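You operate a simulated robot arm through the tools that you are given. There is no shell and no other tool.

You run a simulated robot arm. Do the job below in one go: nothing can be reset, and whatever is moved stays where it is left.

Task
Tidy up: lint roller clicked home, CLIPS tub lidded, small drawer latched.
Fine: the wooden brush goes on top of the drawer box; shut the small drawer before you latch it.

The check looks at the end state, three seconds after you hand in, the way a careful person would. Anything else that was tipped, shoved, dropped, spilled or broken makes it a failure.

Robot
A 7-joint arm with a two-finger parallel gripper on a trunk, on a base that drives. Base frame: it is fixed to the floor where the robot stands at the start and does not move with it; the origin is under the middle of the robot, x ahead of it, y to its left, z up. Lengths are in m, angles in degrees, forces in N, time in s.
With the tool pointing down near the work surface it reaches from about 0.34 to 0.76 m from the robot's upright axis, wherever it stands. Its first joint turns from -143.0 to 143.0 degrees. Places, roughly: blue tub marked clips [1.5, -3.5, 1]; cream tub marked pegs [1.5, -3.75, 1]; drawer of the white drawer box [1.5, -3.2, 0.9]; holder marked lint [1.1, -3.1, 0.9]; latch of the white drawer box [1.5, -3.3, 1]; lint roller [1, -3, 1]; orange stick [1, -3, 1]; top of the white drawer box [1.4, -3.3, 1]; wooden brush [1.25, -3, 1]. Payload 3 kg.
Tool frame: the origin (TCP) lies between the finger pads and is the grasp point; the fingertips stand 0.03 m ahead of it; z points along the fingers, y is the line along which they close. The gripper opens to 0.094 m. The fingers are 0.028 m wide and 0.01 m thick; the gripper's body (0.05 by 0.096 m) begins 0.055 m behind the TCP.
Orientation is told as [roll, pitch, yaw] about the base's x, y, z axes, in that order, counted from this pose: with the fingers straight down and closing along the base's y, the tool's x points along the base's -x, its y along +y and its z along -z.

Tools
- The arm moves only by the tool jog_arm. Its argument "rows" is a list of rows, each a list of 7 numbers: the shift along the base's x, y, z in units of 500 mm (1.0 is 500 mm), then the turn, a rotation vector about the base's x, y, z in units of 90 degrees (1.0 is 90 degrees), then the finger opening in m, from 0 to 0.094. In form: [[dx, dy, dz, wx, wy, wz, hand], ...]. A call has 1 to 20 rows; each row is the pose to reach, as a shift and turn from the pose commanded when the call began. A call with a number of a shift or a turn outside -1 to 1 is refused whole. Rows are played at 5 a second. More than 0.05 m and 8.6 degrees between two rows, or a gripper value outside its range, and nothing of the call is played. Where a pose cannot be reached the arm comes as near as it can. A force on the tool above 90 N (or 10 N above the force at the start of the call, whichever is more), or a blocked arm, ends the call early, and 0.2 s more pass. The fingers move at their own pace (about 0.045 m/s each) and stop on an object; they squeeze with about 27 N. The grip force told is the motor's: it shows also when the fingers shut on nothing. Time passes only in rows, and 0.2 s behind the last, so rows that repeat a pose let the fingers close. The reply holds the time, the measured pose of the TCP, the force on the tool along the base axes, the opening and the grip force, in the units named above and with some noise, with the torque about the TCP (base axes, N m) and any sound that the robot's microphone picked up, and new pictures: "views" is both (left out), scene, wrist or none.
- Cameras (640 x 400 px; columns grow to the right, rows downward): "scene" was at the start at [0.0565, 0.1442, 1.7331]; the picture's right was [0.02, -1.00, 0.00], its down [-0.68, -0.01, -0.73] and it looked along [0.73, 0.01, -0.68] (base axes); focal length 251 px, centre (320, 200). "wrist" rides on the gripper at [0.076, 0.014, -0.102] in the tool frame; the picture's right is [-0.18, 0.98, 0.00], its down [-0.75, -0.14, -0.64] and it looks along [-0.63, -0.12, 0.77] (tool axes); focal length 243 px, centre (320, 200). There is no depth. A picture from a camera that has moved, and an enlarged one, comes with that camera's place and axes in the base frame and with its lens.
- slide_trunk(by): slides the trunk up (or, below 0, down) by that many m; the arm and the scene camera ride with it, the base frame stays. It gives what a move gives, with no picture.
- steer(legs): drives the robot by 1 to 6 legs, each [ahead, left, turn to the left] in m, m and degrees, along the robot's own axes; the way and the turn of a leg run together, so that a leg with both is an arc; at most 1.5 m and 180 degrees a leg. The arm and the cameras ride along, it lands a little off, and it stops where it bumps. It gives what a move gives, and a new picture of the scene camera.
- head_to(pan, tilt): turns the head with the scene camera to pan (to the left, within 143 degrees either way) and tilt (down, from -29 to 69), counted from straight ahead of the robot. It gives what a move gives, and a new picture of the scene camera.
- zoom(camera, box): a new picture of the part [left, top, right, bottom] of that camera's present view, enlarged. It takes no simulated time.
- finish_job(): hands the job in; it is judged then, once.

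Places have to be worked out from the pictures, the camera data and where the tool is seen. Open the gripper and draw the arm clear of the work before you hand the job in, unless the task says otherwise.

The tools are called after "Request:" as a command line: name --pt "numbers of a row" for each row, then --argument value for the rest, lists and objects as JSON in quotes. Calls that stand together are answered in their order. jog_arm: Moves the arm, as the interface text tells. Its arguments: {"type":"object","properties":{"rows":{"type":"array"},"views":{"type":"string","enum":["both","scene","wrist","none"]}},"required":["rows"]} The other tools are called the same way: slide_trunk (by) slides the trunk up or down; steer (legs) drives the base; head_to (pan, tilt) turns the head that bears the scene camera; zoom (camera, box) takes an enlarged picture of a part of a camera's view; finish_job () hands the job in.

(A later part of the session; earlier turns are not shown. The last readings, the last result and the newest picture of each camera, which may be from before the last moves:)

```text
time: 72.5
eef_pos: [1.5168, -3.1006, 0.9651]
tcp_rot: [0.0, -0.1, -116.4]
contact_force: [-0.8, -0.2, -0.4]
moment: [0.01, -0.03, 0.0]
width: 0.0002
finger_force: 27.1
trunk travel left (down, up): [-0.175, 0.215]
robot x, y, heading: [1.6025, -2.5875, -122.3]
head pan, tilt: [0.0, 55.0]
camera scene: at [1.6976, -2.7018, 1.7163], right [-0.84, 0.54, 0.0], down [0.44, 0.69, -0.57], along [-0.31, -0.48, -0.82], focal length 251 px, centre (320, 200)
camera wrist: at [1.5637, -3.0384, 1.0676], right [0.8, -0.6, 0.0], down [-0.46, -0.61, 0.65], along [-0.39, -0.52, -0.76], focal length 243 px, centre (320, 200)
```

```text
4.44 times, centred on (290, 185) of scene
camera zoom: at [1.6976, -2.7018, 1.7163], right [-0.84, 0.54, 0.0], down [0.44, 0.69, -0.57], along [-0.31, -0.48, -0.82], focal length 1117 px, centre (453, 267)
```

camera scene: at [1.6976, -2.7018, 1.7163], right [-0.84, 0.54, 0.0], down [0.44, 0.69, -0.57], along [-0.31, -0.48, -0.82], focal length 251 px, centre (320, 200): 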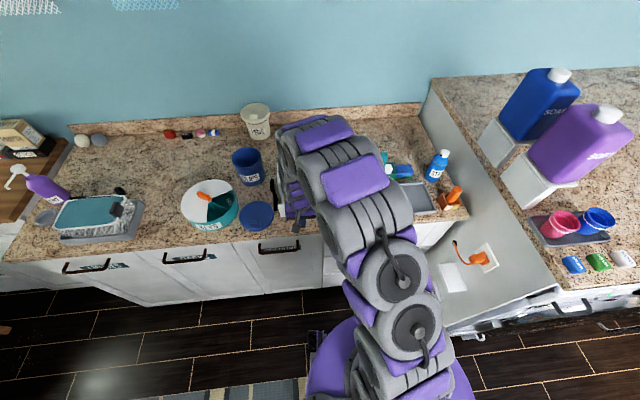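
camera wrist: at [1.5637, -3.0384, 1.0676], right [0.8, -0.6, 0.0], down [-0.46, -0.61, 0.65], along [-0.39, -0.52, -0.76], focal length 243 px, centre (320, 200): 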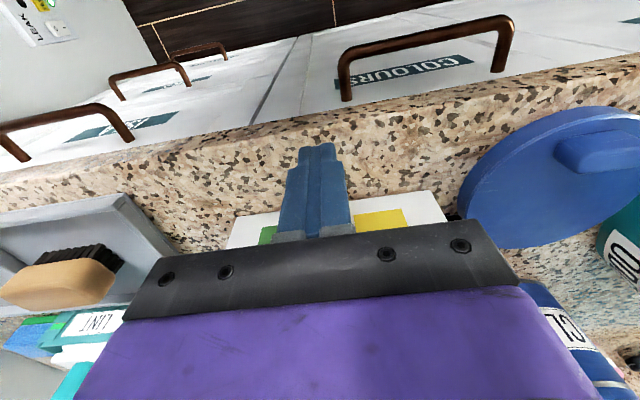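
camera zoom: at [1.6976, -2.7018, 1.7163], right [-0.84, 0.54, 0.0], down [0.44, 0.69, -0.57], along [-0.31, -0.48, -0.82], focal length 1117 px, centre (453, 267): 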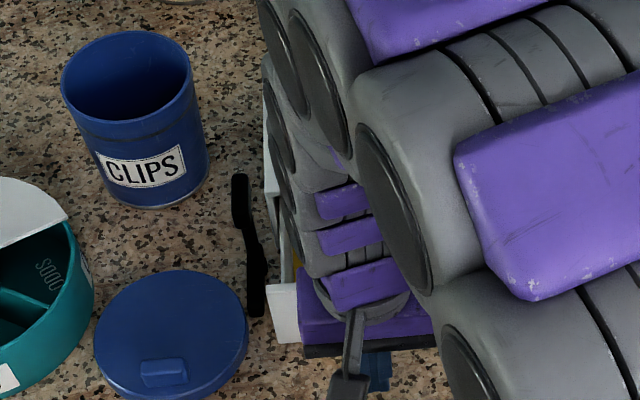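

The fingers stand in front of the panel centre, clear of all else. I push inward, slowly, toward the box.

Request:
jog_arm --pt "-0.018 -0.036 0 0 0 0 0.0" --pt "-0.036 -0.072 0 0 0 0 0.0" --pt "-0.049 -0.099 0 0 0 0 0.0" --pt "-0.062 -0.125 0 0 0 0 0.0" --pt "-0.076 -0.152 0 0 0 0 0.0" --views "wrist"

Request:
zoom --camera "scene" --box '[240, 140, 340, 230]'

```text
time: 73.7
eef_pos: [1.4785, -3.1748, 0.9664]
tcp_rot: [0.0, -0.4, -116.3]
contact_force: [1.8, -0.3, 13.9]
moment: [-0.47, 0.35, 0.13]
width: 0.0
finger_force: 26.4
trunk travel left (down, up): [-0.175, 0.215]
robot x, y, heading: [1.5989, -2.5866, -122.4]
head pan, tilt: [0.0, 55.0]
camera wrist: at [1.5262, -3.1127, 1.0668], right [0.8, -0.6, 0.0], down [-0.46, -0.61, 0.65], along [-0.39, -0.52, -0.76], focal length 243 px, centre (320, 200)
```

wrist: 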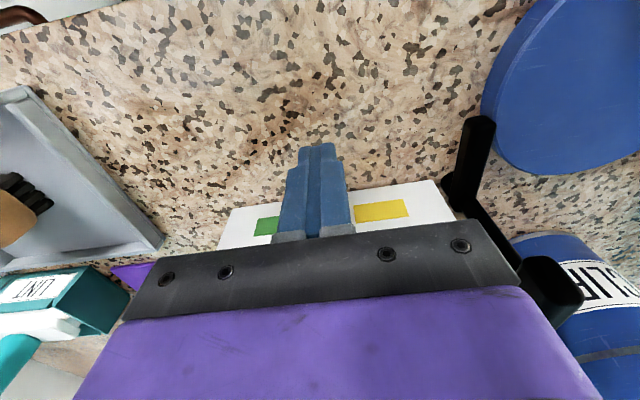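

```text
4.44 times, centred on (290, 185) of scene
camera zoom: at [1.6979, -2.7002, 1.7165], right [-0.84, 0.54, 0.0], down [0.44, 0.69, -0.57], along [-0.31, -0.48, -0.82], focal length 1117 px, centre (453, 267)
```

zoom: 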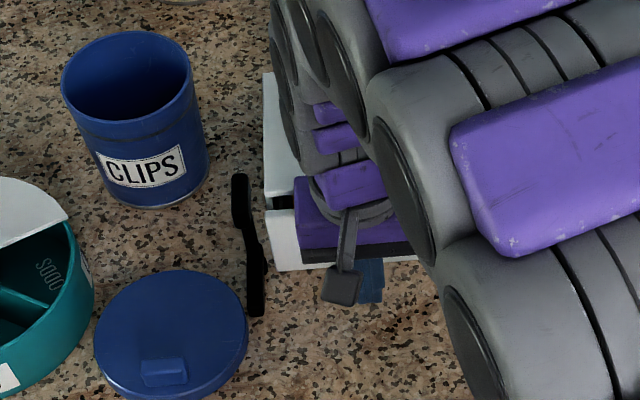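

An upward 14 N shows the gripper body riding on the brown knob. I back off 5 mm, raise 18 mm so only the fingers touch the panel, then push on.

Request:
jog_arm --pt "0.009 0.018 0 0 0 0 0.0" --pt "0.009 0.018 0.02 0 0 0 0.0" --pt "0.009 0.018 0.036 0 0 0 0.0" --pt "0.0 0.0 0.036 0 0 0 0.0" --pt "-0.009 -0.018 0.036 0 0 0 0.0" --pt "-0.018 -0.036 0.036 0 0 0 0.0" --views "wrist"

Request:
zoom --camera "scene" --box '[240, 140, 340, 230]'

```text
time: 75.1
eef_pos: [1.4692, -3.1941, 0.9818]
tcp_rot: [-0.1, -0.3, -116.4]
contact_force: [1.0, 0.3, -0.2]
moment: [-0.04, 0.01, -0.01]
width: 0.0
finger_force: 26.6
trunk travel left (down, up): [-0.175, 0.215]
robot x, y, heading: [1.6035, -2.5858, -122.5]
head pan, tilt: [0.0, 55.0]
camera wrist: at [1.5167, -3.131, 1.0848], right [0.8, -0.6, 0.0], down [-0.46, -0.61, 0.65], along [-0.39, -0.52, -0.76], focal length 243 px, centre (320, 200)
```

wrist: 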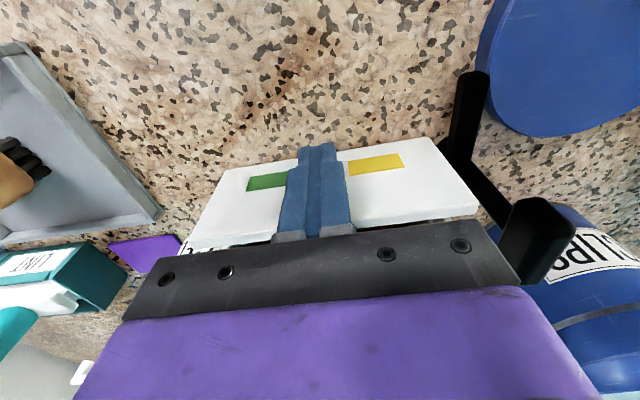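

```text
4.44 times, centred on (290, 185) of scene
camera zoom: at [1.6968, -2.7027, 1.7162], right [-0.84, 0.54, 0.0], down [0.44, 0.69, -0.57], along [-0.31, -0.48, -0.82], focal length 1117 px, centre (453, 267)
```

zoom: 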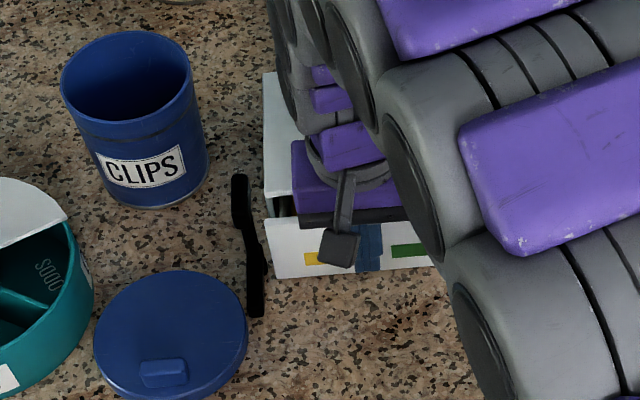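

No contact yet after raising; the drawer still stands a little open. I push further in.

Request:
jog_arm --pt "-0.0045 -0.009 0 0 0 0 0.0" --pt "-0.009 -0.018 0 0 0 0 0.0" --pt "-0.0135 -0.027 0 0 0 0 0.0" --pt "-0.018 -0.036 0 0 0 0 0.0" --views "wrist"

Request:
zoom --camera "scene" --box '[240, 140, 340, 230]'

```text
time: 76.1
eef_pos: [1.4594, -3.2112, 0.9816]
tcp_rot: [0.0, -0.4, -116.4]
contact_force: [0.3, 0.0, 0.2]
moment: [0.01, 0.01, 0.02]
width: 0.0001
finger_force: 27.3
trunk travel left (down, up): [-0.175, 0.215]
robot x, y, heading: [1.5979, -2.5871, -122.4]
head pan, tilt: [0.0, 55.0]
camera wrist: at [1.5076, -3.1486, 1.0848], right [0.8, -0.6, 0.0], down [-0.46, -0.61, 0.65], along [-0.39, -0.52, -0.76], focal length 243 px, centre (320, 200)
```

wrist: 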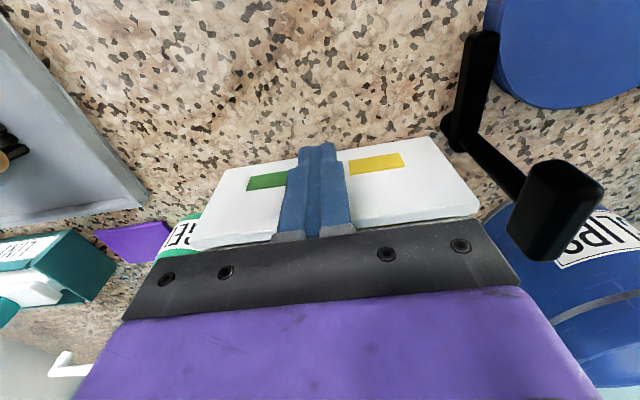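

```text
4.44 times, centred on (290, 185) of scene
camera zoom: at [1.6969, -2.7025, 1.7163], right [-0.84, 0.54, 0.0], down [0.44, 0.69, -0.57], along [-0.31, -0.48, -0.82], focal length 1117 px, centre (453, 267)
```

zoom: 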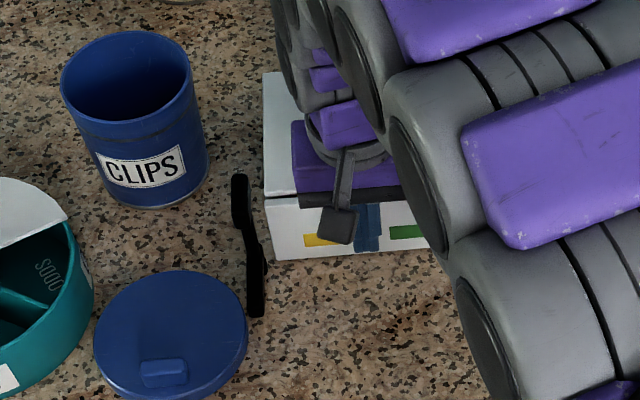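

The panel is now almost flush with the box. I push a few mm more until it resists.

Request:
jog_arm --pt "-0.0027 -0.0054 0 0 0 0 0.0" --pt "-0.0054 -0.0108 0 0 0 0 0.0" --pt "-0.0054 -0.0108 0 0 0 0 0.0" --views "none"

```text
time: 76.9
eef_pos: [1.4585, -3.2155, 0.9808]
tcp_rot: [-0.1, -0.2, -116.5]
contact_force: [2.3, 3.0, 0.3]
moment: [-0.02, 0.01, 0.03]
width: 0.0
finger_force: 27.0
trunk travel left (down, up): [-0.175, 0.215]
robot x, y, heading: [1.602, -2.5855, -122.4]
head pan, tilt: [0.0, 55.0]
```

Resistance begins (about 4 N). One more 3 mm press.

Request:
jog_arm --pt "-0.0014 -0.0027 0 0 0 0 0.0" --pt "-0.0027 -0.0054 0 0 0 0 0.0" --pt "-0.0027 -0.0054 0 0 0 0 0.0" --views "wrist"

Request:
zoom --camera "scene" --box '[240, 140, 340, 230]'

```text
time: 77.7
eef_pos: [1.4568, -3.2158, 0.981]
tcp_rot: [-0.1, -0.2, -116.3]
contact_force: [16.0, 22.9, -2.9]
moment: [-0.46, 0.34, 0.18]
width: 0.0
finger_force: 27.0
trunk travel left (down, up): [-0.175, 0.215]
robot x, y, heading: [1.6004, -2.592, -122.4]
head pan, tilt: [0.0, 55.0]
camera wrist: at [1.505, -3.153, 1.084], right [0.8, -0.6, 0.0], down [-0.46, -0.61, 0.64], along [-0.39, -0.51, -0.77], focal length 243 px, centre (320, 200)
```

wrist: 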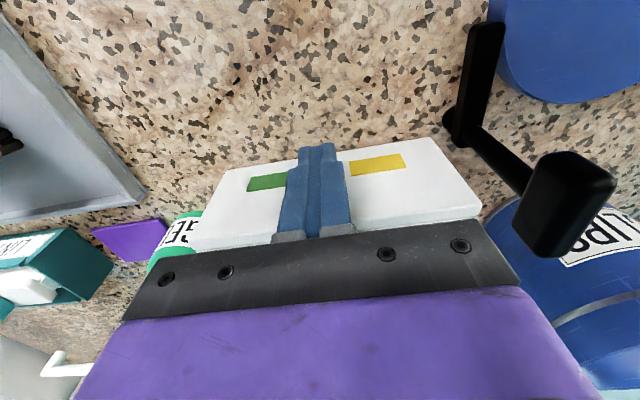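

```text
4.44 times, centred on (290, 185) of scene
camera zoom: at [1.7004, -2.6981, 1.7163], right [-0.84, 0.54, 0.0], down [0.44, 0.69, -0.57], along [-0.31, -0.48, -0.82], focal length 1117 px, centre (453, 267)
```

zoom: 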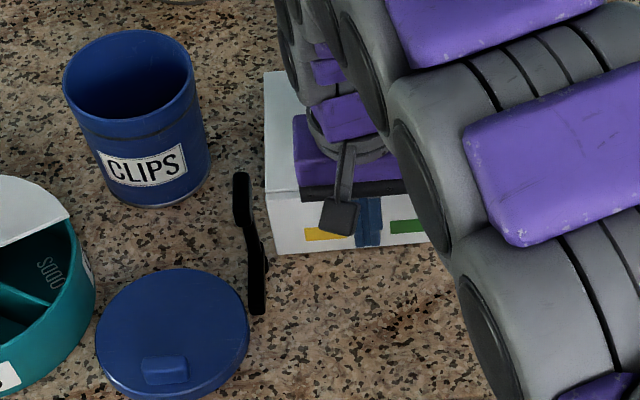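

The drawer is shut (27 N resistance, flush). I retreat, rise, and go above the latch's T-grip to measure it.

Request:
jog_arm --pt "0.02 0.04 0 0 0 0 0.0" --pt "0.044 0.09 0.02 0 0 0 0.0" --pt "0.044 0.09 0.1 0 0 0 0.04" --pt "0.044 0.09 0.18 0 0 0 0.06" --pt "0.044 0.09 0.26 0 0 0 0.06" --pt "0.1 0.05 0.3 0 0 0 0.06" --pt "0.16 0.0 0.3 0 0 0 0.06" --pt "0.17 -0.06 0.3 0 0 0 0.06" --pt "0.17 -0.06 0.3 0 0 0 0.06" --pt "0.17 -0.06 0.3 0 0 0 0.06" --views "both"

Request:
zoom --camera "wrist" --box '[200, 30, 460, 210]'

Request:
zoom --camera "scene" --box '[220, 140, 320, 230]'

```text
time: 79.9
eef_pos: [1.5421, -3.2516, 1.1305]
tcp_rot: [0.0, -0.2, -116.4]
contact_force: [-0.2, 0.2, 0.7]
moment: [-0.01, 0.02, -0.01]
width: 0.0599
finger_force: 0.0
trunk travel left (down, up): [-0.175, 0.215]
robot x, y, heading: [1.6037, -2.5864, -122.4]
head pan, tilt: [0.0, 55.0]
camera scene: at [1.6958, -2.7022, 1.7163], right [-0.84, 0.54, 0.0], down [0.44, 0.69, -0.57], along [-0.31, -0.48, -0.82], focal length 251 px, centre (320, 200)
camera wrist: at [1.5882, -3.1894, 1.2336], right [0.8, -0.6, 0.0], down [-0.46, -0.61, 0.65], along [-0.39, -0.52, -0.76], focal length 243 px, centre (320, 200)
```

scene: 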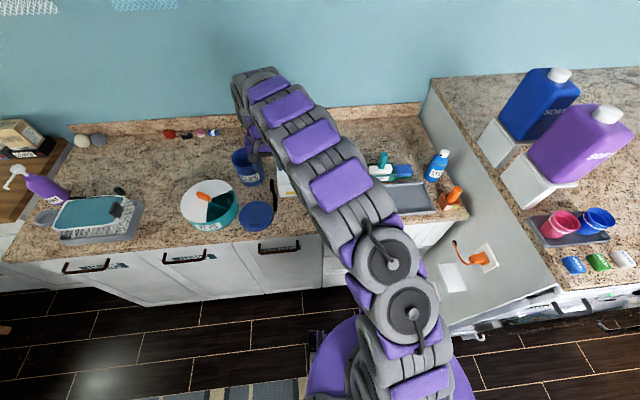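
wrist: 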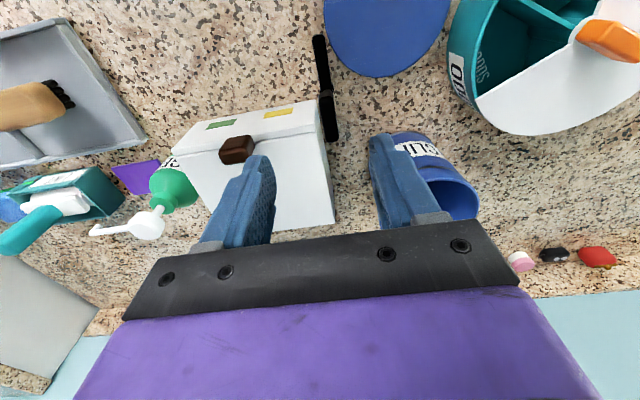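

```text
2.22 times, centred on (330, 120) of wrist
camera zoom: at [1.5882, -3.1894, 1.2336], right [0.8, -0.6, 0.0], down [-0.46, -0.61, 0.65], along [-0.39, -0.52, -0.76], focal length 539 px, centre (298, 378)
```

zoom: 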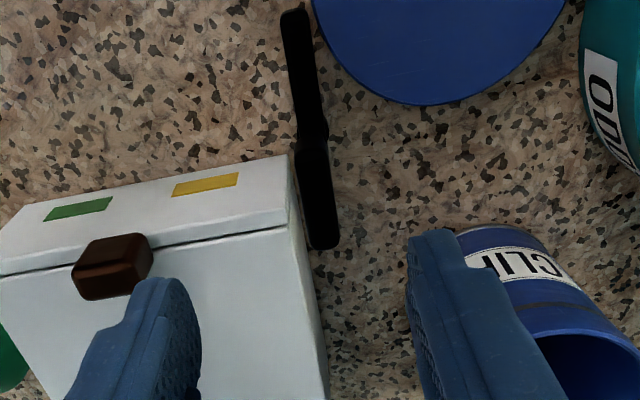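

```text
4.44 times, centred on (270, 185) of scene
camera zoom: at [1.6958, -2.7022, 1.7163], right [-0.84, 0.54, 0.0], down [0.44, 0.69, -0.57], along [-0.31, -0.48, -0.82], focal length 1117 px, centre (542, 267)
```

zoom: 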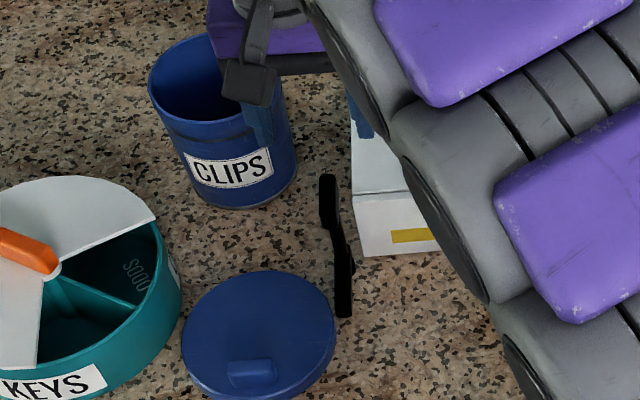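

The T-grip is centred at about (1.5435,-3.265), z≈0.997–1.020, just above the box top. I come down over it with the fingers half open.

Request:
jog_arm --pt "0.003 -0.026 -0.05 0 0 -0.01 0.045" --pt "0.003 -0.026 -0.1 0 0 -0.01 0.04" --pt "0.003 -0.026 -0.14 0 0 -0.01 0.04" --pt "0.003 -0.026 -0.14 0 0 -0.01 0.04" --views "wrist"

Request:
zoom --camera "wrist" --box '[220, 30, 440, 230]'

```text
time: 80.9
eef_pos: [1.5423, -3.2625, 1.0597]
tcp_rot: [-0.1, -0.2, -117.3]
contact_force: [-0.5, -0.1, 0.0]
moment: [0.02, 0.01, -0.01]
width: 0.0399
finger_force: 0.1
trunk travel left (down, up): [-0.175, 0.215]
robot x, y, heading: [1.6008, -2.5887, -122.5]
head pan, tilt: [0.0, 55.0]
camera wrist: at [1.5913, -3.2003, 1.1634], right [0.79, -0.61, 0.0], down [-0.47, -0.6, 0.65], along [-0.4, -0.51, -0.76], focal length 243 px, centre (320, 200)
```

wrist: 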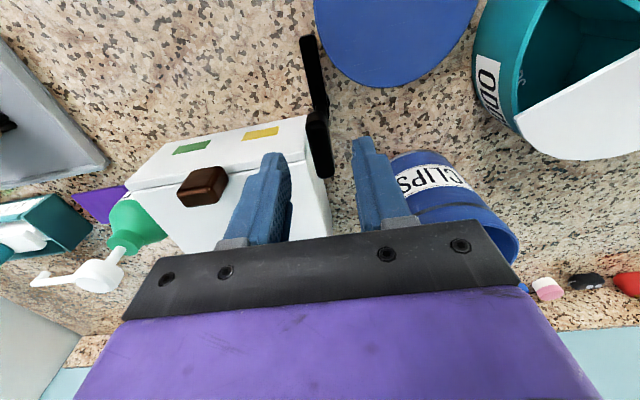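

```text
2.00 times, centred on (330, 130) of wrist
camera zoom: at [1.5913, -3.2003, 1.1634], right [0.79, -0.61, 0.0], down [-0.47, -0.6, 0.65], along [-0.4, -0.51, -0.76], focal length 485 px, centre (300, 340)
```

zoom: 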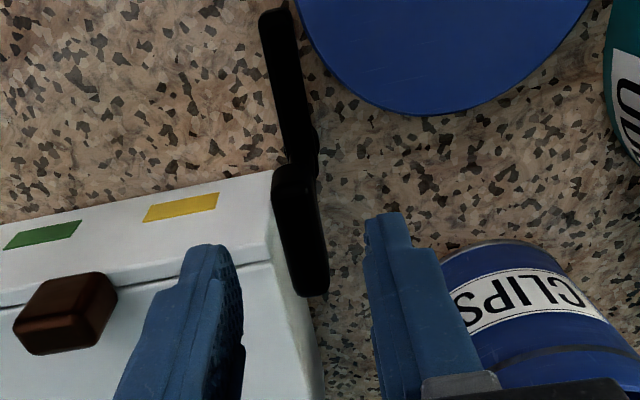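

The T-grip lies exactly under the TCP. I descend to z≈1.027 and close on it.

Request:
jog_arm --pt "0 0 -0.033 0 0 0 0.04" --pt "0 0 -0.066 0 0 0 0.04" --pt "0 0 -0.066 0 0 0 0.03" --pt "0 0 -0.066 0 0 0 0.0" --pt "0 0 -0.066 0 0 0 0.0" --pt "0 0 -0.066 0 0 0 0.0" --views "both"

Request:
zoom --camera "wrist" --box '[220, 30, 440, 230]'

```text
time: 82.3
eef_pos: [1.5441, -3.2615, 1.0285]
tcp_rot: [-0.2, -0.3, -117.1]
contact_force: [6.9, -3.3, 2.6]
moment: [-0.35, -0.18, 0.88]
width: 0.0138
finger_force: 44.3
trunk travel left (down, up): [-0.175, 0.215]
robot x, y, heading: [1.6029, -2.5866, -122.3]
head pan, tilt: [0.0, 55.0]
camera scene: at [1.7007, -2.7042, 1.716], right [-0.84, 0.54, 0.0], down [0.44, 0.69, -0.57], along [-0.31, -0.48, -0.82], focal length 251 px, centre (320, 200)
camera wrist: at [1.5916, -3.1998, 1.1311], right [0.79, -0.61, 0.0], down [-0.47, -0.6, 0.65], along [-0.4, -0.51, -0.76], focal length 243 px, centre (320, 200)
```

scene: 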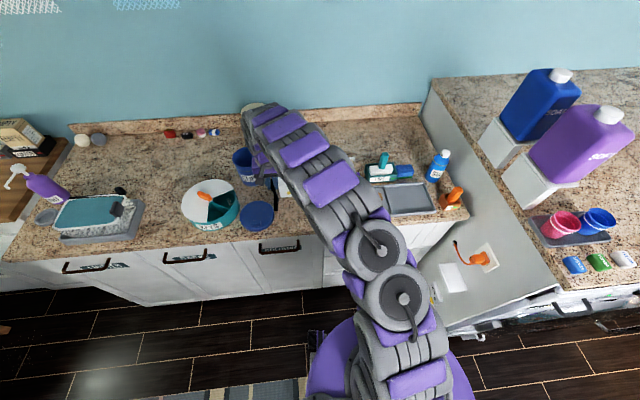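
wrist: 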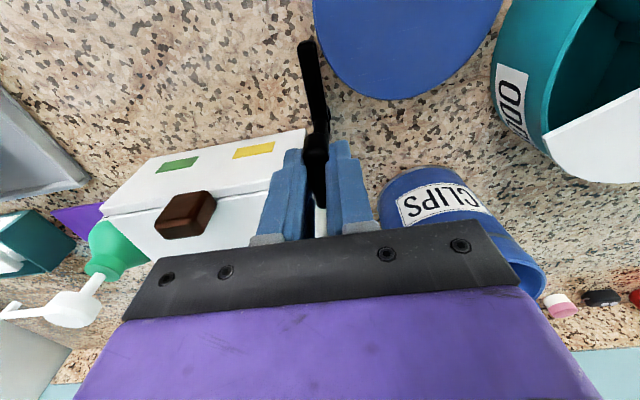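

```text
2.00 times, centred on (330, 130) of wrist
camera zoom: at [1.5916, -3.1998, 1.1311], right [0.79, -0.61, 0.0], down [-0.47, -0.6, 0.65], along [-0.4, -0.51, -0.76], focal length 485 px, centre (300, 340)
```

zoom: 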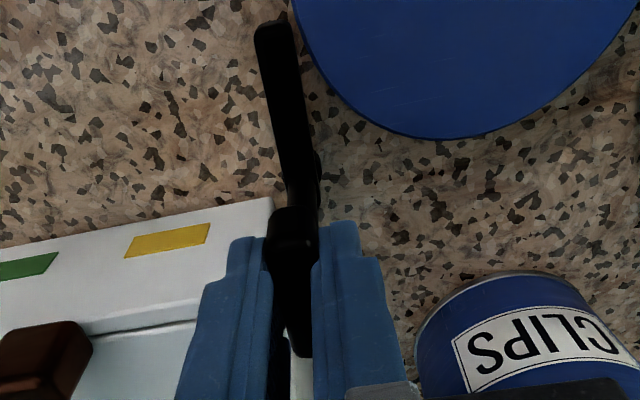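

Gripped at 14 mm with light side load. I begin turning counter-clockwise in small steps about the post and watch the forces.

Request:
jog_arm --pt "0.0027 -0.0013 0 0 0 0.04 0.0" --pt "0.0027 -0.0013 0 0 0 0.1 0.0" --pt "0.0027 -0.0013 0 0 0 0.16 0.0" --pt "0.0027 -0.0013 0 0 0 0.2 0.0" --views "wrist"

```text
time: 83.3
eef_pos: [1.5409, -3.262, 1.0297]
tcp_rot: [0.0, -0.1, -99.2]
contact_force: [0.0, 1.9, 4.8]
moment: [1.47, -0.25, 0.04]
width: 0.014
finger_force: 45.0
trunk travel left (down, up): [-0.175, 0.215]
robot x, y, heading: [1.6036, -2.5882, -122.5]
head pan, tilt: [0.0, 55.0]
camera wrist: at [1.569, -3.1878, 1.1312], right [0.94, -0.34, 0.0], down [-0.26, -0.72, 0.65], along [-0.22, -0.61, -0.76], focal length 243 px, centre (320, 200)
```

wrist: 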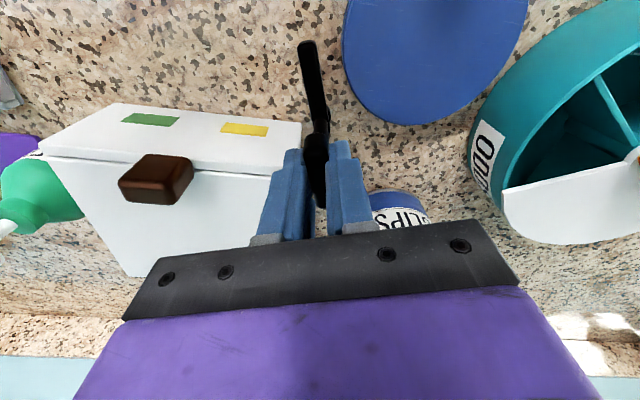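

The latch turns freely with the tool. I keep turning.

Request:
jog_arm --pt "0 0 0 0 0 0.08 0.0" --pt "0 0 0 0 0 0.16 0.0" --pt "0 0 0 0 0 0.24 0.0" --pt "0 0 0 0 0 0.32 0.0" --pt "0 0 0 0 0 0.4 0.0" --views "wrist"

```text
time: 84.5
eef_pos: [1.5409, -3.2603, 1.0298]
tcp_rot: [0.1, -0.3, -63.3]
contact_force: [-18.1, 8.6, -2.7]
moment: [1.2, 1.1, -0.05]
width: 0.0139
finger_force: 45.2
trunk travel left (down, up): [-0.175, 0.215]
robot x, y, heading: [1.6034, -2.5854, -122.4]
head pan, tilt: [0.0, 55.0]
camera wrist: at [1.5184, -3.1866, 1.1312], right [0.96, 0.28, 0.0], down [0.21, -0.73, 0.65], along [0.18, -0.62, -0.76], focal length 243 px, centre (320, 200)
```

wrist: 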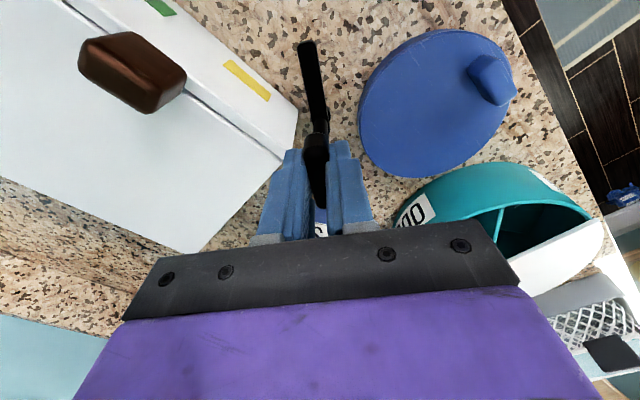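

The arm sweeps round, with a 20 N sideways load from a small axis offset. I shift 3 mm to relieve it and continue.

Request:
jog_arm --pt "-0.004 0.002 0 0 0 0 0.0" --pt "-0.007 0.0035 0 0 0 0.05 0.0" --pt "-0.007 0.0035 0 0 0 0.1 0.0" --views "wrist"

Request:
zoom --camera "wrist" --box '[200, 20, 420, 180]'

```text
time: 85.3
eef_pos: [1.5384, -3.2626, 1.0291]
tcp_rot: [0.1, -0.3, -54.2]
contact_force: [-11.4, -1.5, -16.0]
moment: [-1.11, -0.46, -0.02]
width: 0.0135
finger_force: 45.3
trunk travel left (down, up): [-0.175, 0.215]
robot x, y, heading: [1.6017, -2.5877, -122.6]
head pan, tilt: [0.0, 55.0]
camera wrist: at [1.5063, -3.1912, 1.1311], right [0.91, 0.43, 0.0], down [0.32, -0.69, 0.65], along [0.28, -0.58, -0.76], focal length 243 px, centre (320, 200)
```

wrist: 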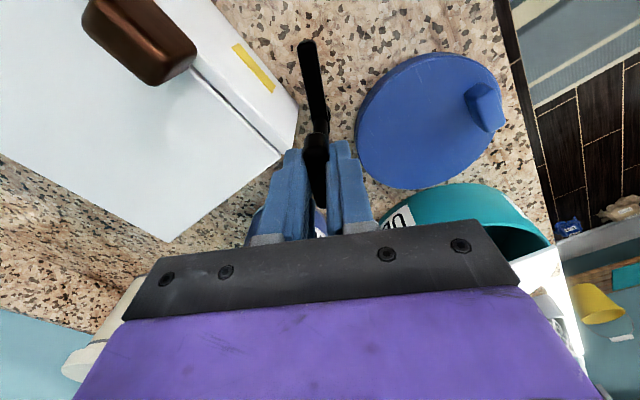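

```text
2.50 times, centred on (310, 100) of wrist
camera zoom: at [1.5063, -3.1912, 1.1311], right [0.91, 0.43, 0.0], down [0.32, -0.69, 0.65], along [0.28, -0.58, -0.76], focal length 606 px, centre (345, 450)
```

zoom: 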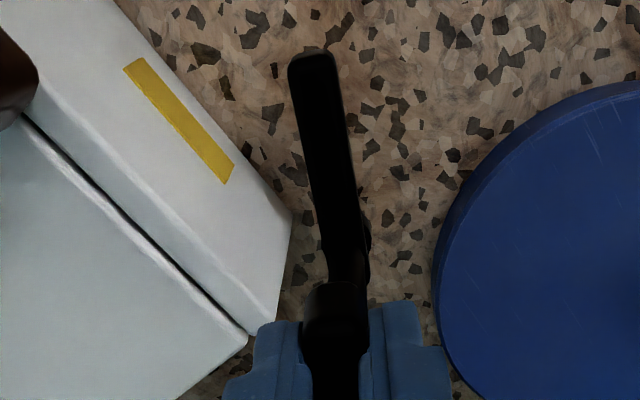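

About 63° turned, 27° to go; the arm still has room to the panel. I continue with a little more relief.

Request:
jog_arm --pt "-0.003 0.0 -0.003 0 0 0.05 0.0" --pt "-0.004 0.0 -0.004 0 0 0.1 0.0" --pt "-0.004 0.0 -0.004 0 0 0.15 0.0" --views "wrist"

Request:
zoom --camera "wrist" --box '[200, 20, 420, 180]'

```text
time: 86.1
eef_pos: [1.5381, -3.2629, 1.0291]
tcp_rot: [-0.2, -0.4, -40.7]
contact_force: [-4.8, -13.8, 17.7]
moment: [0.84, 0.75, -0.05]
width: 0.0139
finger_force: 45.0
trunk travel left (down, up): [-0.175, 0.215]
robot x, y, heading: [1.6042, -2.5883, -122.2]
head pan, tilt: [0.0, 55.0]
camera wrist: at [1.4902, -3.201, 1.1309], right [0.78, 0.63, 0.0], down [0.48, -0.59, 0.65], along [0.4, -0.51, -0.76], focal length 243 px, centre (320, 200)
```

wrist: 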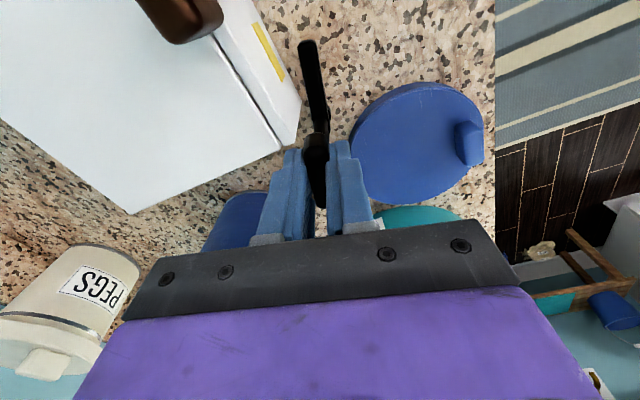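

```text
2.50 times, centred on (310, 100) of wrist
camera zoom: at [1.4902, -3.201, 1.1309], right [0.78, 0.63, 0.0], down [0.48, -0.59, 0.65], along [0.4, -0.51, -0.76], focal length 606 px, centre (345, 450)
```

zoom: 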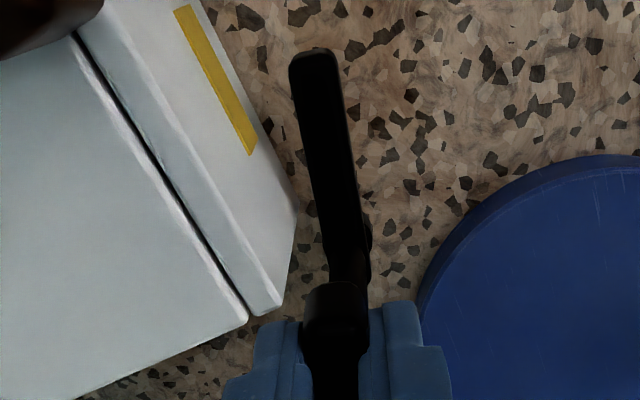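

14° left; the arm is about to lie along the panel. I finish the turn and watch for a stop or click.

Request:
jog_arm --pt "0.0 -0.003 0 0 0 0.04 0.0" --pt "0.0 -0.005 0 0 0 0.08 0.0" --pt "0.0 -0.005 0 0 0 0.12 0.0" --pt "0.0 -0.005 0 0 0 0.12 0.0" --views "wrist"

Request:
zoom --camera "wrist" --box '[200, 20, 420, 180]'

```text
time: 87.1
eef_pos: [1.5385, -3.2629, 1.0274]
tcp_rot: [0.0, -0.3, -29.9]
contact_force: [-3.2, -13.9, 34.8]
moment: [-0.23, 0.09, -0.02]
width: 0.0139
finger_force: 45.1
trunk travel left (down, up): [-0.175, 0.215]
robot x, y, heading: [1.6018, -2.586, -122.5]
head pan, tilt: [0.0, 55.0]
camera wrist: at [1.4792, -3.2122, 1.13], right [0.65, 0.76, 0.0], down [0.58, -0.5, 0.65], along [0.49, -0.42, -0.76], focal length 243 px, centre (320, 200)
```

wrist: 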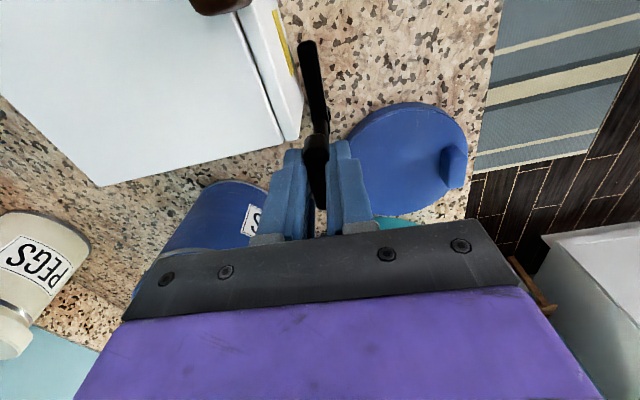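

```text
2.50 times, centred on (310, 100) of wrist
camera zoom: at [1.4792, -3.2122, 1.13], right [0.65, 0.76, 0.0], down [0.58, -0.5, 0.65], along [0.49, -0.42, -0.76], focal length 606 px, centre (345, 450)
```

zoom: 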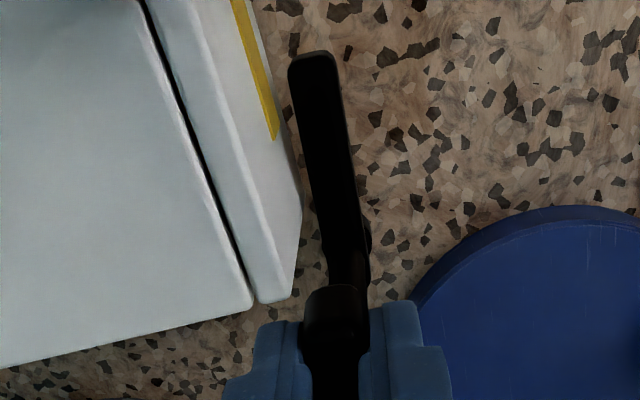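

The arm is now parallel to the shut panel, just in front of it. I relieve the vertical load and turn a few degrees more to find the stop.

Request:
jog_arm --pt "0.0 -0.003 0.003 0 0 0.03 0.0" --pt "0.0 -0.005 0.004 0 0 0.06 0.0" --pt "0.0 -0.005 0.004 0 0 0.06 0.0" --views "wrist"

Request:
zoom --camera "wrist" --box '[200, 20, 420, 180]'

Request:
zoom --camera "scene" --box '[220, 140, 320, 230]'

```text
time: 87.9
eef_pos: [1.5383, -3.2639, 1.0274]
tcp_rot: [0.4, -0.3, -24.6]
contact_force: [-4.7, 7.6, 4.0]
moment: [-0.3, 0.17, -1.44]
width: 0.014
finger_force: 44.4
trunk travel left (down, up): [-0.175, 0.215]
robot x, y, heading: [1.6037, -2.5855, -122.7]
head pan, tilt: [0.0, 55.0]
camera wrist: at [1.4745, -3.219, 1.1301], right [0.58, 0.82, 0.01], down [0.62, -0.44, 0.64], along [0.53, -0.37, -0.77], focal length 243 px, centre (320, 200)
```

wrist: 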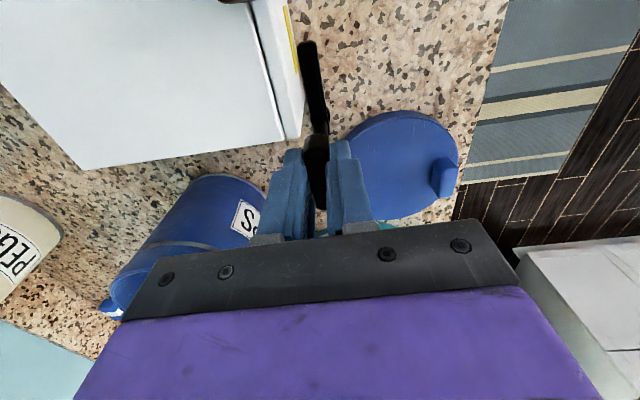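

```text
2.50 times, centred on (310, 100) of wrist
camera zoom: at [1.4745, -3.219, 1.1301], right [0.58, 0.82, 0.01], down [0.62, -0.44, 0.64], along [0.53, -0.37, -0.77], focal length 606 px, centre (345, 450)
```

zoom: 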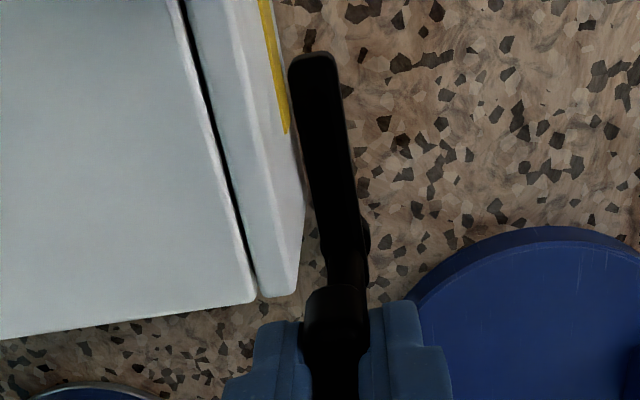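

```text
4.44 times, centred on (270, 185) of scene
camera zoom: at [1.6951, -2.6989, 1.7165], right [-0.84, 0.54, 0.0], down [0.44, 0.69, -0.57], along [-0.31, -0.48, -0.82], focal length 1117 px, centre (542, 267)
```

zoom: 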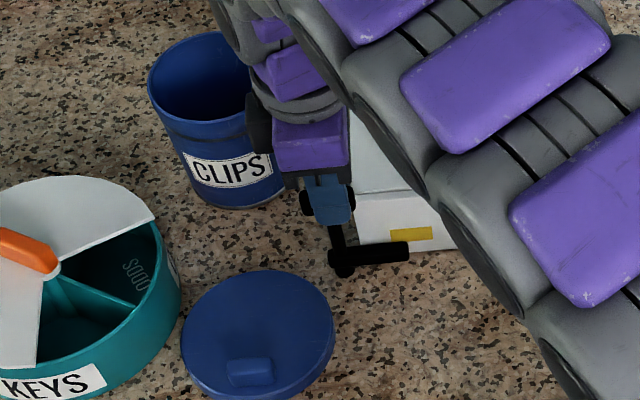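

Resisting torque (−1.4 Nm) and the picture shows the arm lying across the drawer front: it's at its stop. I open slightly and rise straight up.

Request:
jog_arm --pt "0 0 0 0 0 -0.01 0.03" --pt "0 0 0 0 0 -0.01 0.04" --pt "0 0 0.04 0 0 -0.01 0.04" --pt "0 0 0.12 0 0 -0.01 0.04" --pt "0 0 0.2 0 0 -0.01 0.04" --pt "0 0 0.28 0 0 -0.01 0.04" --pt "0 0 0.28 0 0 -0.01 0.04" --views "both"

Request:
zoom --camera "scene" --box '[220, 140, 320, 230]'

Request:
zoom --camera "wrist" --box '[200, 20, 460, 220]'

```text
time: 89.5
eef_pos: [1.538, -3.2695, 1.1688]
tcp_rot: [0.1, -0.2, -25.5]
contact_force: [0.4, 0.2, 0.3]
moment: [0.0, -0.04, -0.01]
width: 0.0399
finger_force: 0.1
trunk travel left (down, up): [-0.175, 0.215]
robot x, y, heading: [1.5995, -2.5918, -122.3]
head pan, tilt: [0.0, 55.0]
camera scene: at [1.6971, -2.703, 1.7162], right [-0.84, 0.54, 0.0], down [0.44, 0.69, -0.57], along [-0.31, -0.48, -0.82], focal length 251 px, centre (320, 200)
camera wrist: at [1.4759, -3.2231, 1.2711], right [0.59, 0.81, 0.0], down [0.62, -0.45, 0.65], along [0.52, -0.38, -0.76], focal length 243 px, centre (320, 200)
```

scene: 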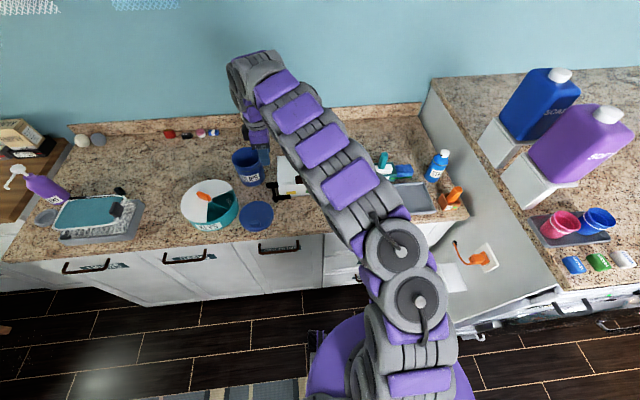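
wrist: 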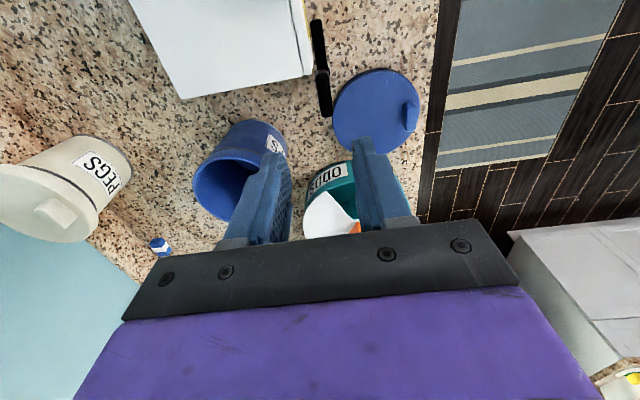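

```text
4.44 times, centred on (270, 185) of scene
camera zoom: at [1.6971, -2.703, 1.7162], right [-0.84, 0.54, 0.0], down [0.44, 0.69, -0.57], along [-0.31, -0.48, -0.82], focal length 1117 px, centre (542, 267)
```

zoom: 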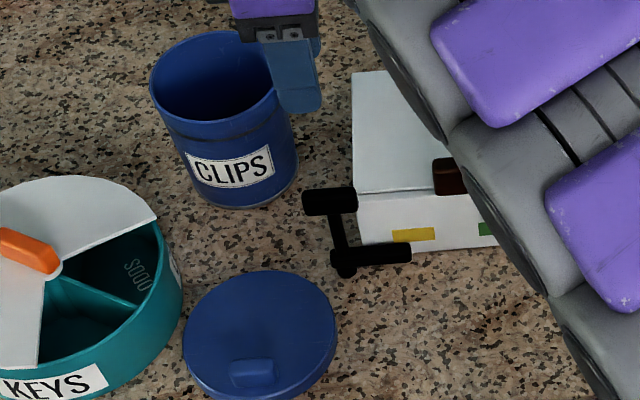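

```text
2.00 times, centred on (330, 120) of wrist
camera zoom: at [1.4759, -3.2231, 1.2711], right [0.59, 0.81, 0.0], down [0.62, -0.45, 0.65], along [0.52, -0.38, -0.76], focal length 485 px, centre (300, 360)
```

zoom: 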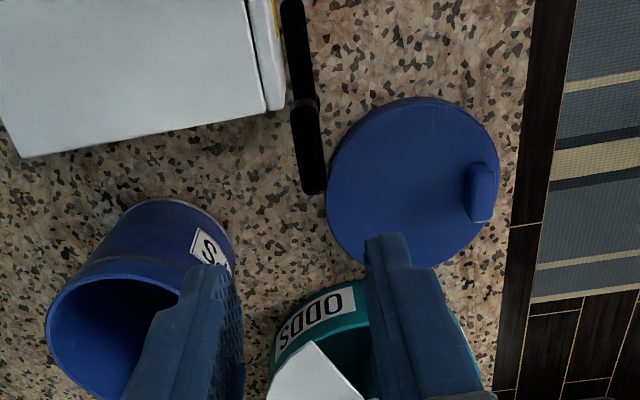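

The drawer is latched. Next the lid: its tab is near the front edge, lid centre about (1.621,-3.230), and the CLIPS tub axis is about (1.565,-3.42), roughly 0.84 m from my axis, so too far. I look down to see how much room my base has to the cabinets.

Request:
head_to --pan 0 --tilt 69

Request:
head_to --pan 60 --tilt 69

```text
time: 90.3
eef_pos: [1.5384, -3.2696, 1.1699]
tcp_rot: [0.1, -0.1, -25.5]
contact_force: [-0.1, 0.0, -0.1]
moment: [0.05, 0.01, 0.0]
width: 0.0401
finger_force: 0.2
trunk travel left (down, up): [-0.175, 0.215]
robot x, y, heading: [1.5995, -2.5904, -122.5]
head pan, tilt: [0.0, 68.8]
camera scene: at [1.7062, -2.6893, 1.7008], right [-0.84, 0.54, 0.0], down [0.5, 0.79, -0.36], along [-0.2, -0.3, -0.93], focal length 251 px, centre (320, 200)
```

scene: 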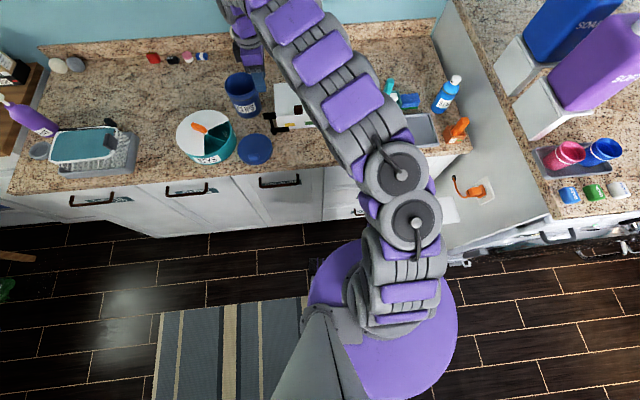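

```text
time: 91.6
eef_pos: [1.5393, -3.2691, 1.1679]
tcp_rot: [0.1, -0.2, -25.4]
contact_force: [0.5, -0.2, 0.6]
moment: [-0.01, -0.02, 0.03]
width: 0.0399
finger_force: 0.0
trunk travel left (down, up): [-0.175, 0.215]
robot x, y, heading: [1.602, -2.5888, -122.4]
head pan, tilt: [60.0, 68.8]
camera scene: at [1.762, -2.6915, 1.7008], right [-0.89, -0.46, 0.0], down [-0.43, 0.83, -0.36], along [0.17, -0.32, -0.93], focal length 251 px, centre (320, 200)
```

scene: 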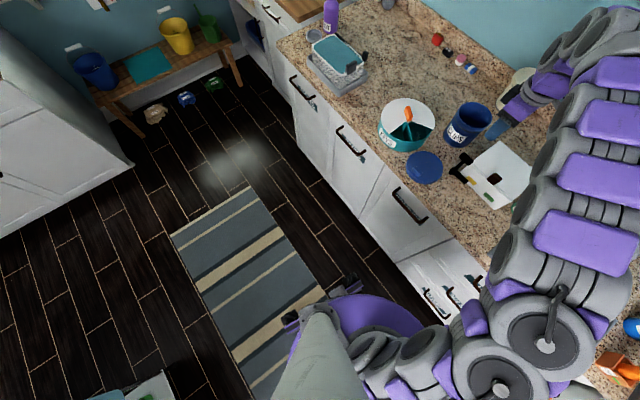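

The base footprint is small (about 0.2 m ahead of the axis), so there is room. I drive 0.12 m closer and let it settle with the head back on the work.

Request:
steer --legs '[[0.12, 0, 0]]'

Request:
head_to --pan 15 --tilt 58

Request:
jog_arm --pt "0 0 0 0 0 0 0.05" --pt "0 0 0 0 0 0 0.05" --pt "0 0 0 0 0 0 0.05" --pt "0 0 0 0 0 0 0.05" --pt "0 0 0 0 0 0 0.05" --pt "0 0 0 0 0 0 0.05" --pt "0 0 0 0 0 0 0.05" --pt "0 0 0 0 0 0 0.05" --pt "0 0 0 0 0 0 0.05" --pt "0 0 0 0 0 0 0.05" --pt "0 0 0 0 0 0 0.05" --pt "0 0 0 0 0 0 0.05" --pt "0 0 0 0 0 0 0.05" --pt "0 0 0 0 0 0 0.05" --pt "0 0 0 0 0 0 0.05" --pt "0 0 0 0 0 0 0.05" --pt "0 0 0 0 0 0 0.05" --pt "0 0 0 0 0 0 0.05" --pt "0 0 0 0 0 0 0.05" --pt "0 0 0 0 0 0 0.05" --views "both"

```text
time: 92.8
eef_pos: [1.4743, -3.3723, 1.1678]
tcp_rot: [0.2, -0.4, -25.3]
contact_force: [0.2, -0.7, 0.2]
moment: [0.03, -0.07, -0.01]
width: 0.0399
finger_force: 0.1
trunk travel left (down, up): [-0.175, 0.215]
robot x, y, heading: [1.5361, -2.6876, -122.6]
head pan, tilt: [60.0, 68.8]
camera scene: at [1.6963, -2.7948, 1.7008], right [-0.89, -0.46, 0.0], down [-0.43, 0.83, -0.36], along [0.17, -0.32, -0.93], focal length 251 px, centre (320, 200)
```

scene: 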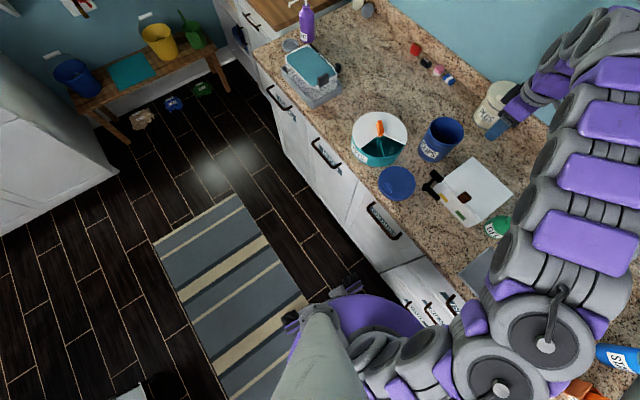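

```text
time: 94.0
eef_pos: [1.4743, -3.3685, 1.1695]
tcp_rot: [0.0, -0.3, -25.3]
contact_force: [-0.2, 0.2, -0.4]
moment: [-0.03, 0.01, 0.0]
width: 0.04
finger_force: 0.0
trunk travel left (down, up): [-0.175, 0.215]
robot x, y, heading: [1.5368, -2.6897, -122.4]
head pan, tilt: [15.0, 58.0]
camera scene: at [1.6512, -2.8091, 1.7125], right [-0.95, 0.3, 0.0], down [0.25, 0.81, -0.53], along [-0.16, -0.5, -0.85], focal length 251 px, centre (320, 200)
```

scene: 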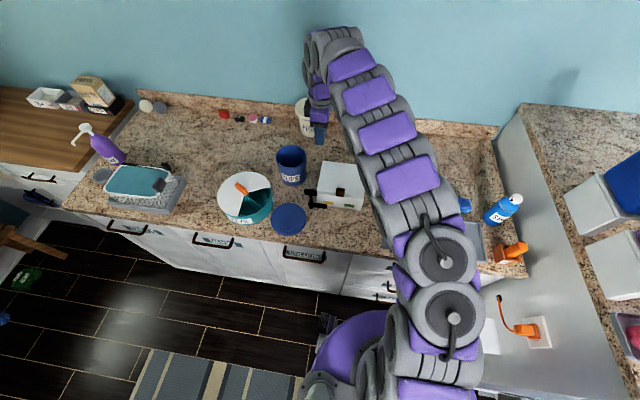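

```text
time: 98.2
eef_pos: [1.4743, -3.3681, 1.1696]
tcp_rot: [0.0, -0.4, -25.4]
contact_force: [0.6, 0.5, 0.1]
moment: [-0.02, -0.01, 0.02]
width: 0.0501
finger_force: 0.1
trunk travel left (down, up): [-0.175, 0.215]
robot x, y, heading: [1.5356, -2.6897, -122.6]
head pan, tilt: [15.0, 58.0]
camera scene: at [1.6511, -2.8092, 1.7125], right [-0.95, 0.3, 0.0], down [0.25, 0.81, -0.53], along [-0.16, -0.5, -0.85], focal length 251 px, centre (320, 200)
camera wrist: at [1.4114, -3.3222, 1.272], right [0.59, 0.81, 0.0], down [0.62, -0.45, 0.65], along [0.52, -0.38, -0.76], focal length 243 px, centre (320, 200)
```

scene: 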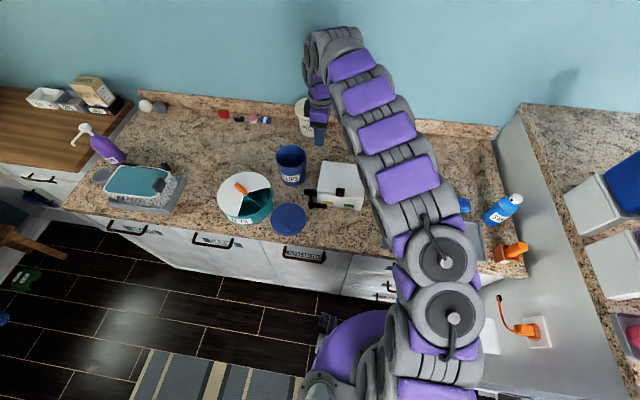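
wrist: 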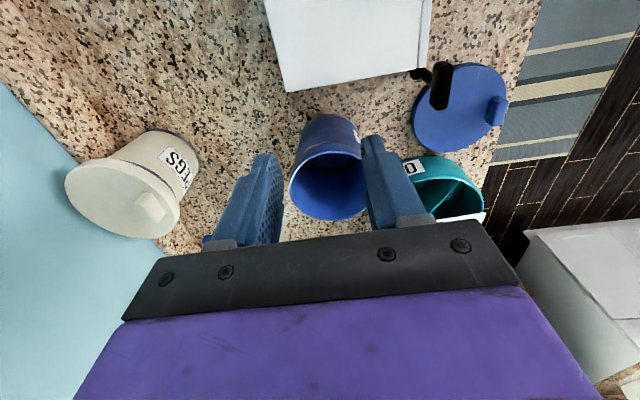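

Settled, with axis at (1.536,-2.690). Both cameras now see the tub rim and lid; I enlarge to triangulate.

Request:
zoom --camera "wrist" --box '[240, 60, 540, 240]'

Request:
zoom --camera "scene" --box '[250, 120, 360, 240]'

```text
2.13 times, centred on (390, 150) of wrist
camera zoom: at [1.4114, -3.3222, 1.272], right [0.59, 0.81, 0.0], down [0.62, -0.45, 0.65], along [0.52, -0.38, -0.76], focal length 518 px, centre (171, 307)
```

zoom: 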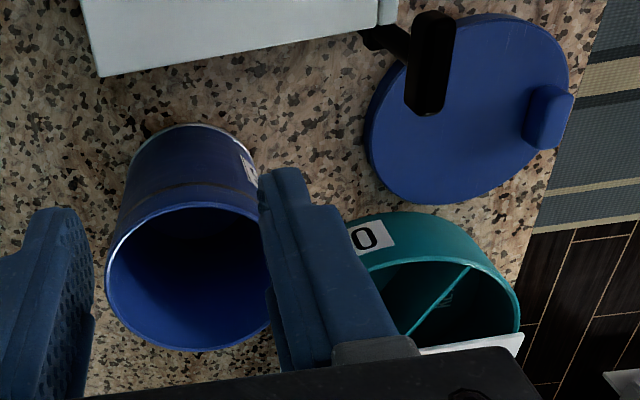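

```text
3.33 times, centred on (305, 180) of scene
camera zoom: at [1.6511, -2.8092, 1.7125], right [-0.95, 0.3, 0.0], down [0.25, 0.81, -0.53], along [-0.16, -0.5, -0.85], focal length 838 px, centre (370, 267)
```

zoom: 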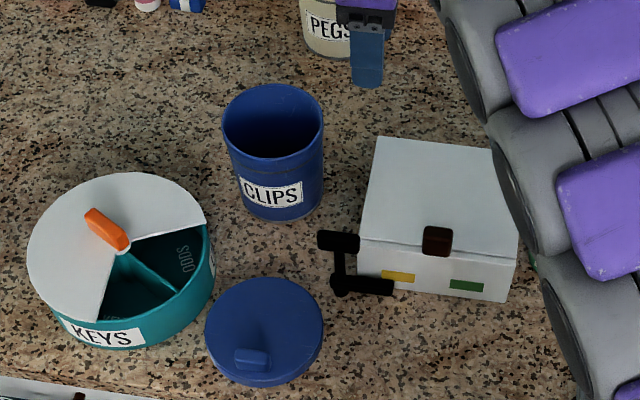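

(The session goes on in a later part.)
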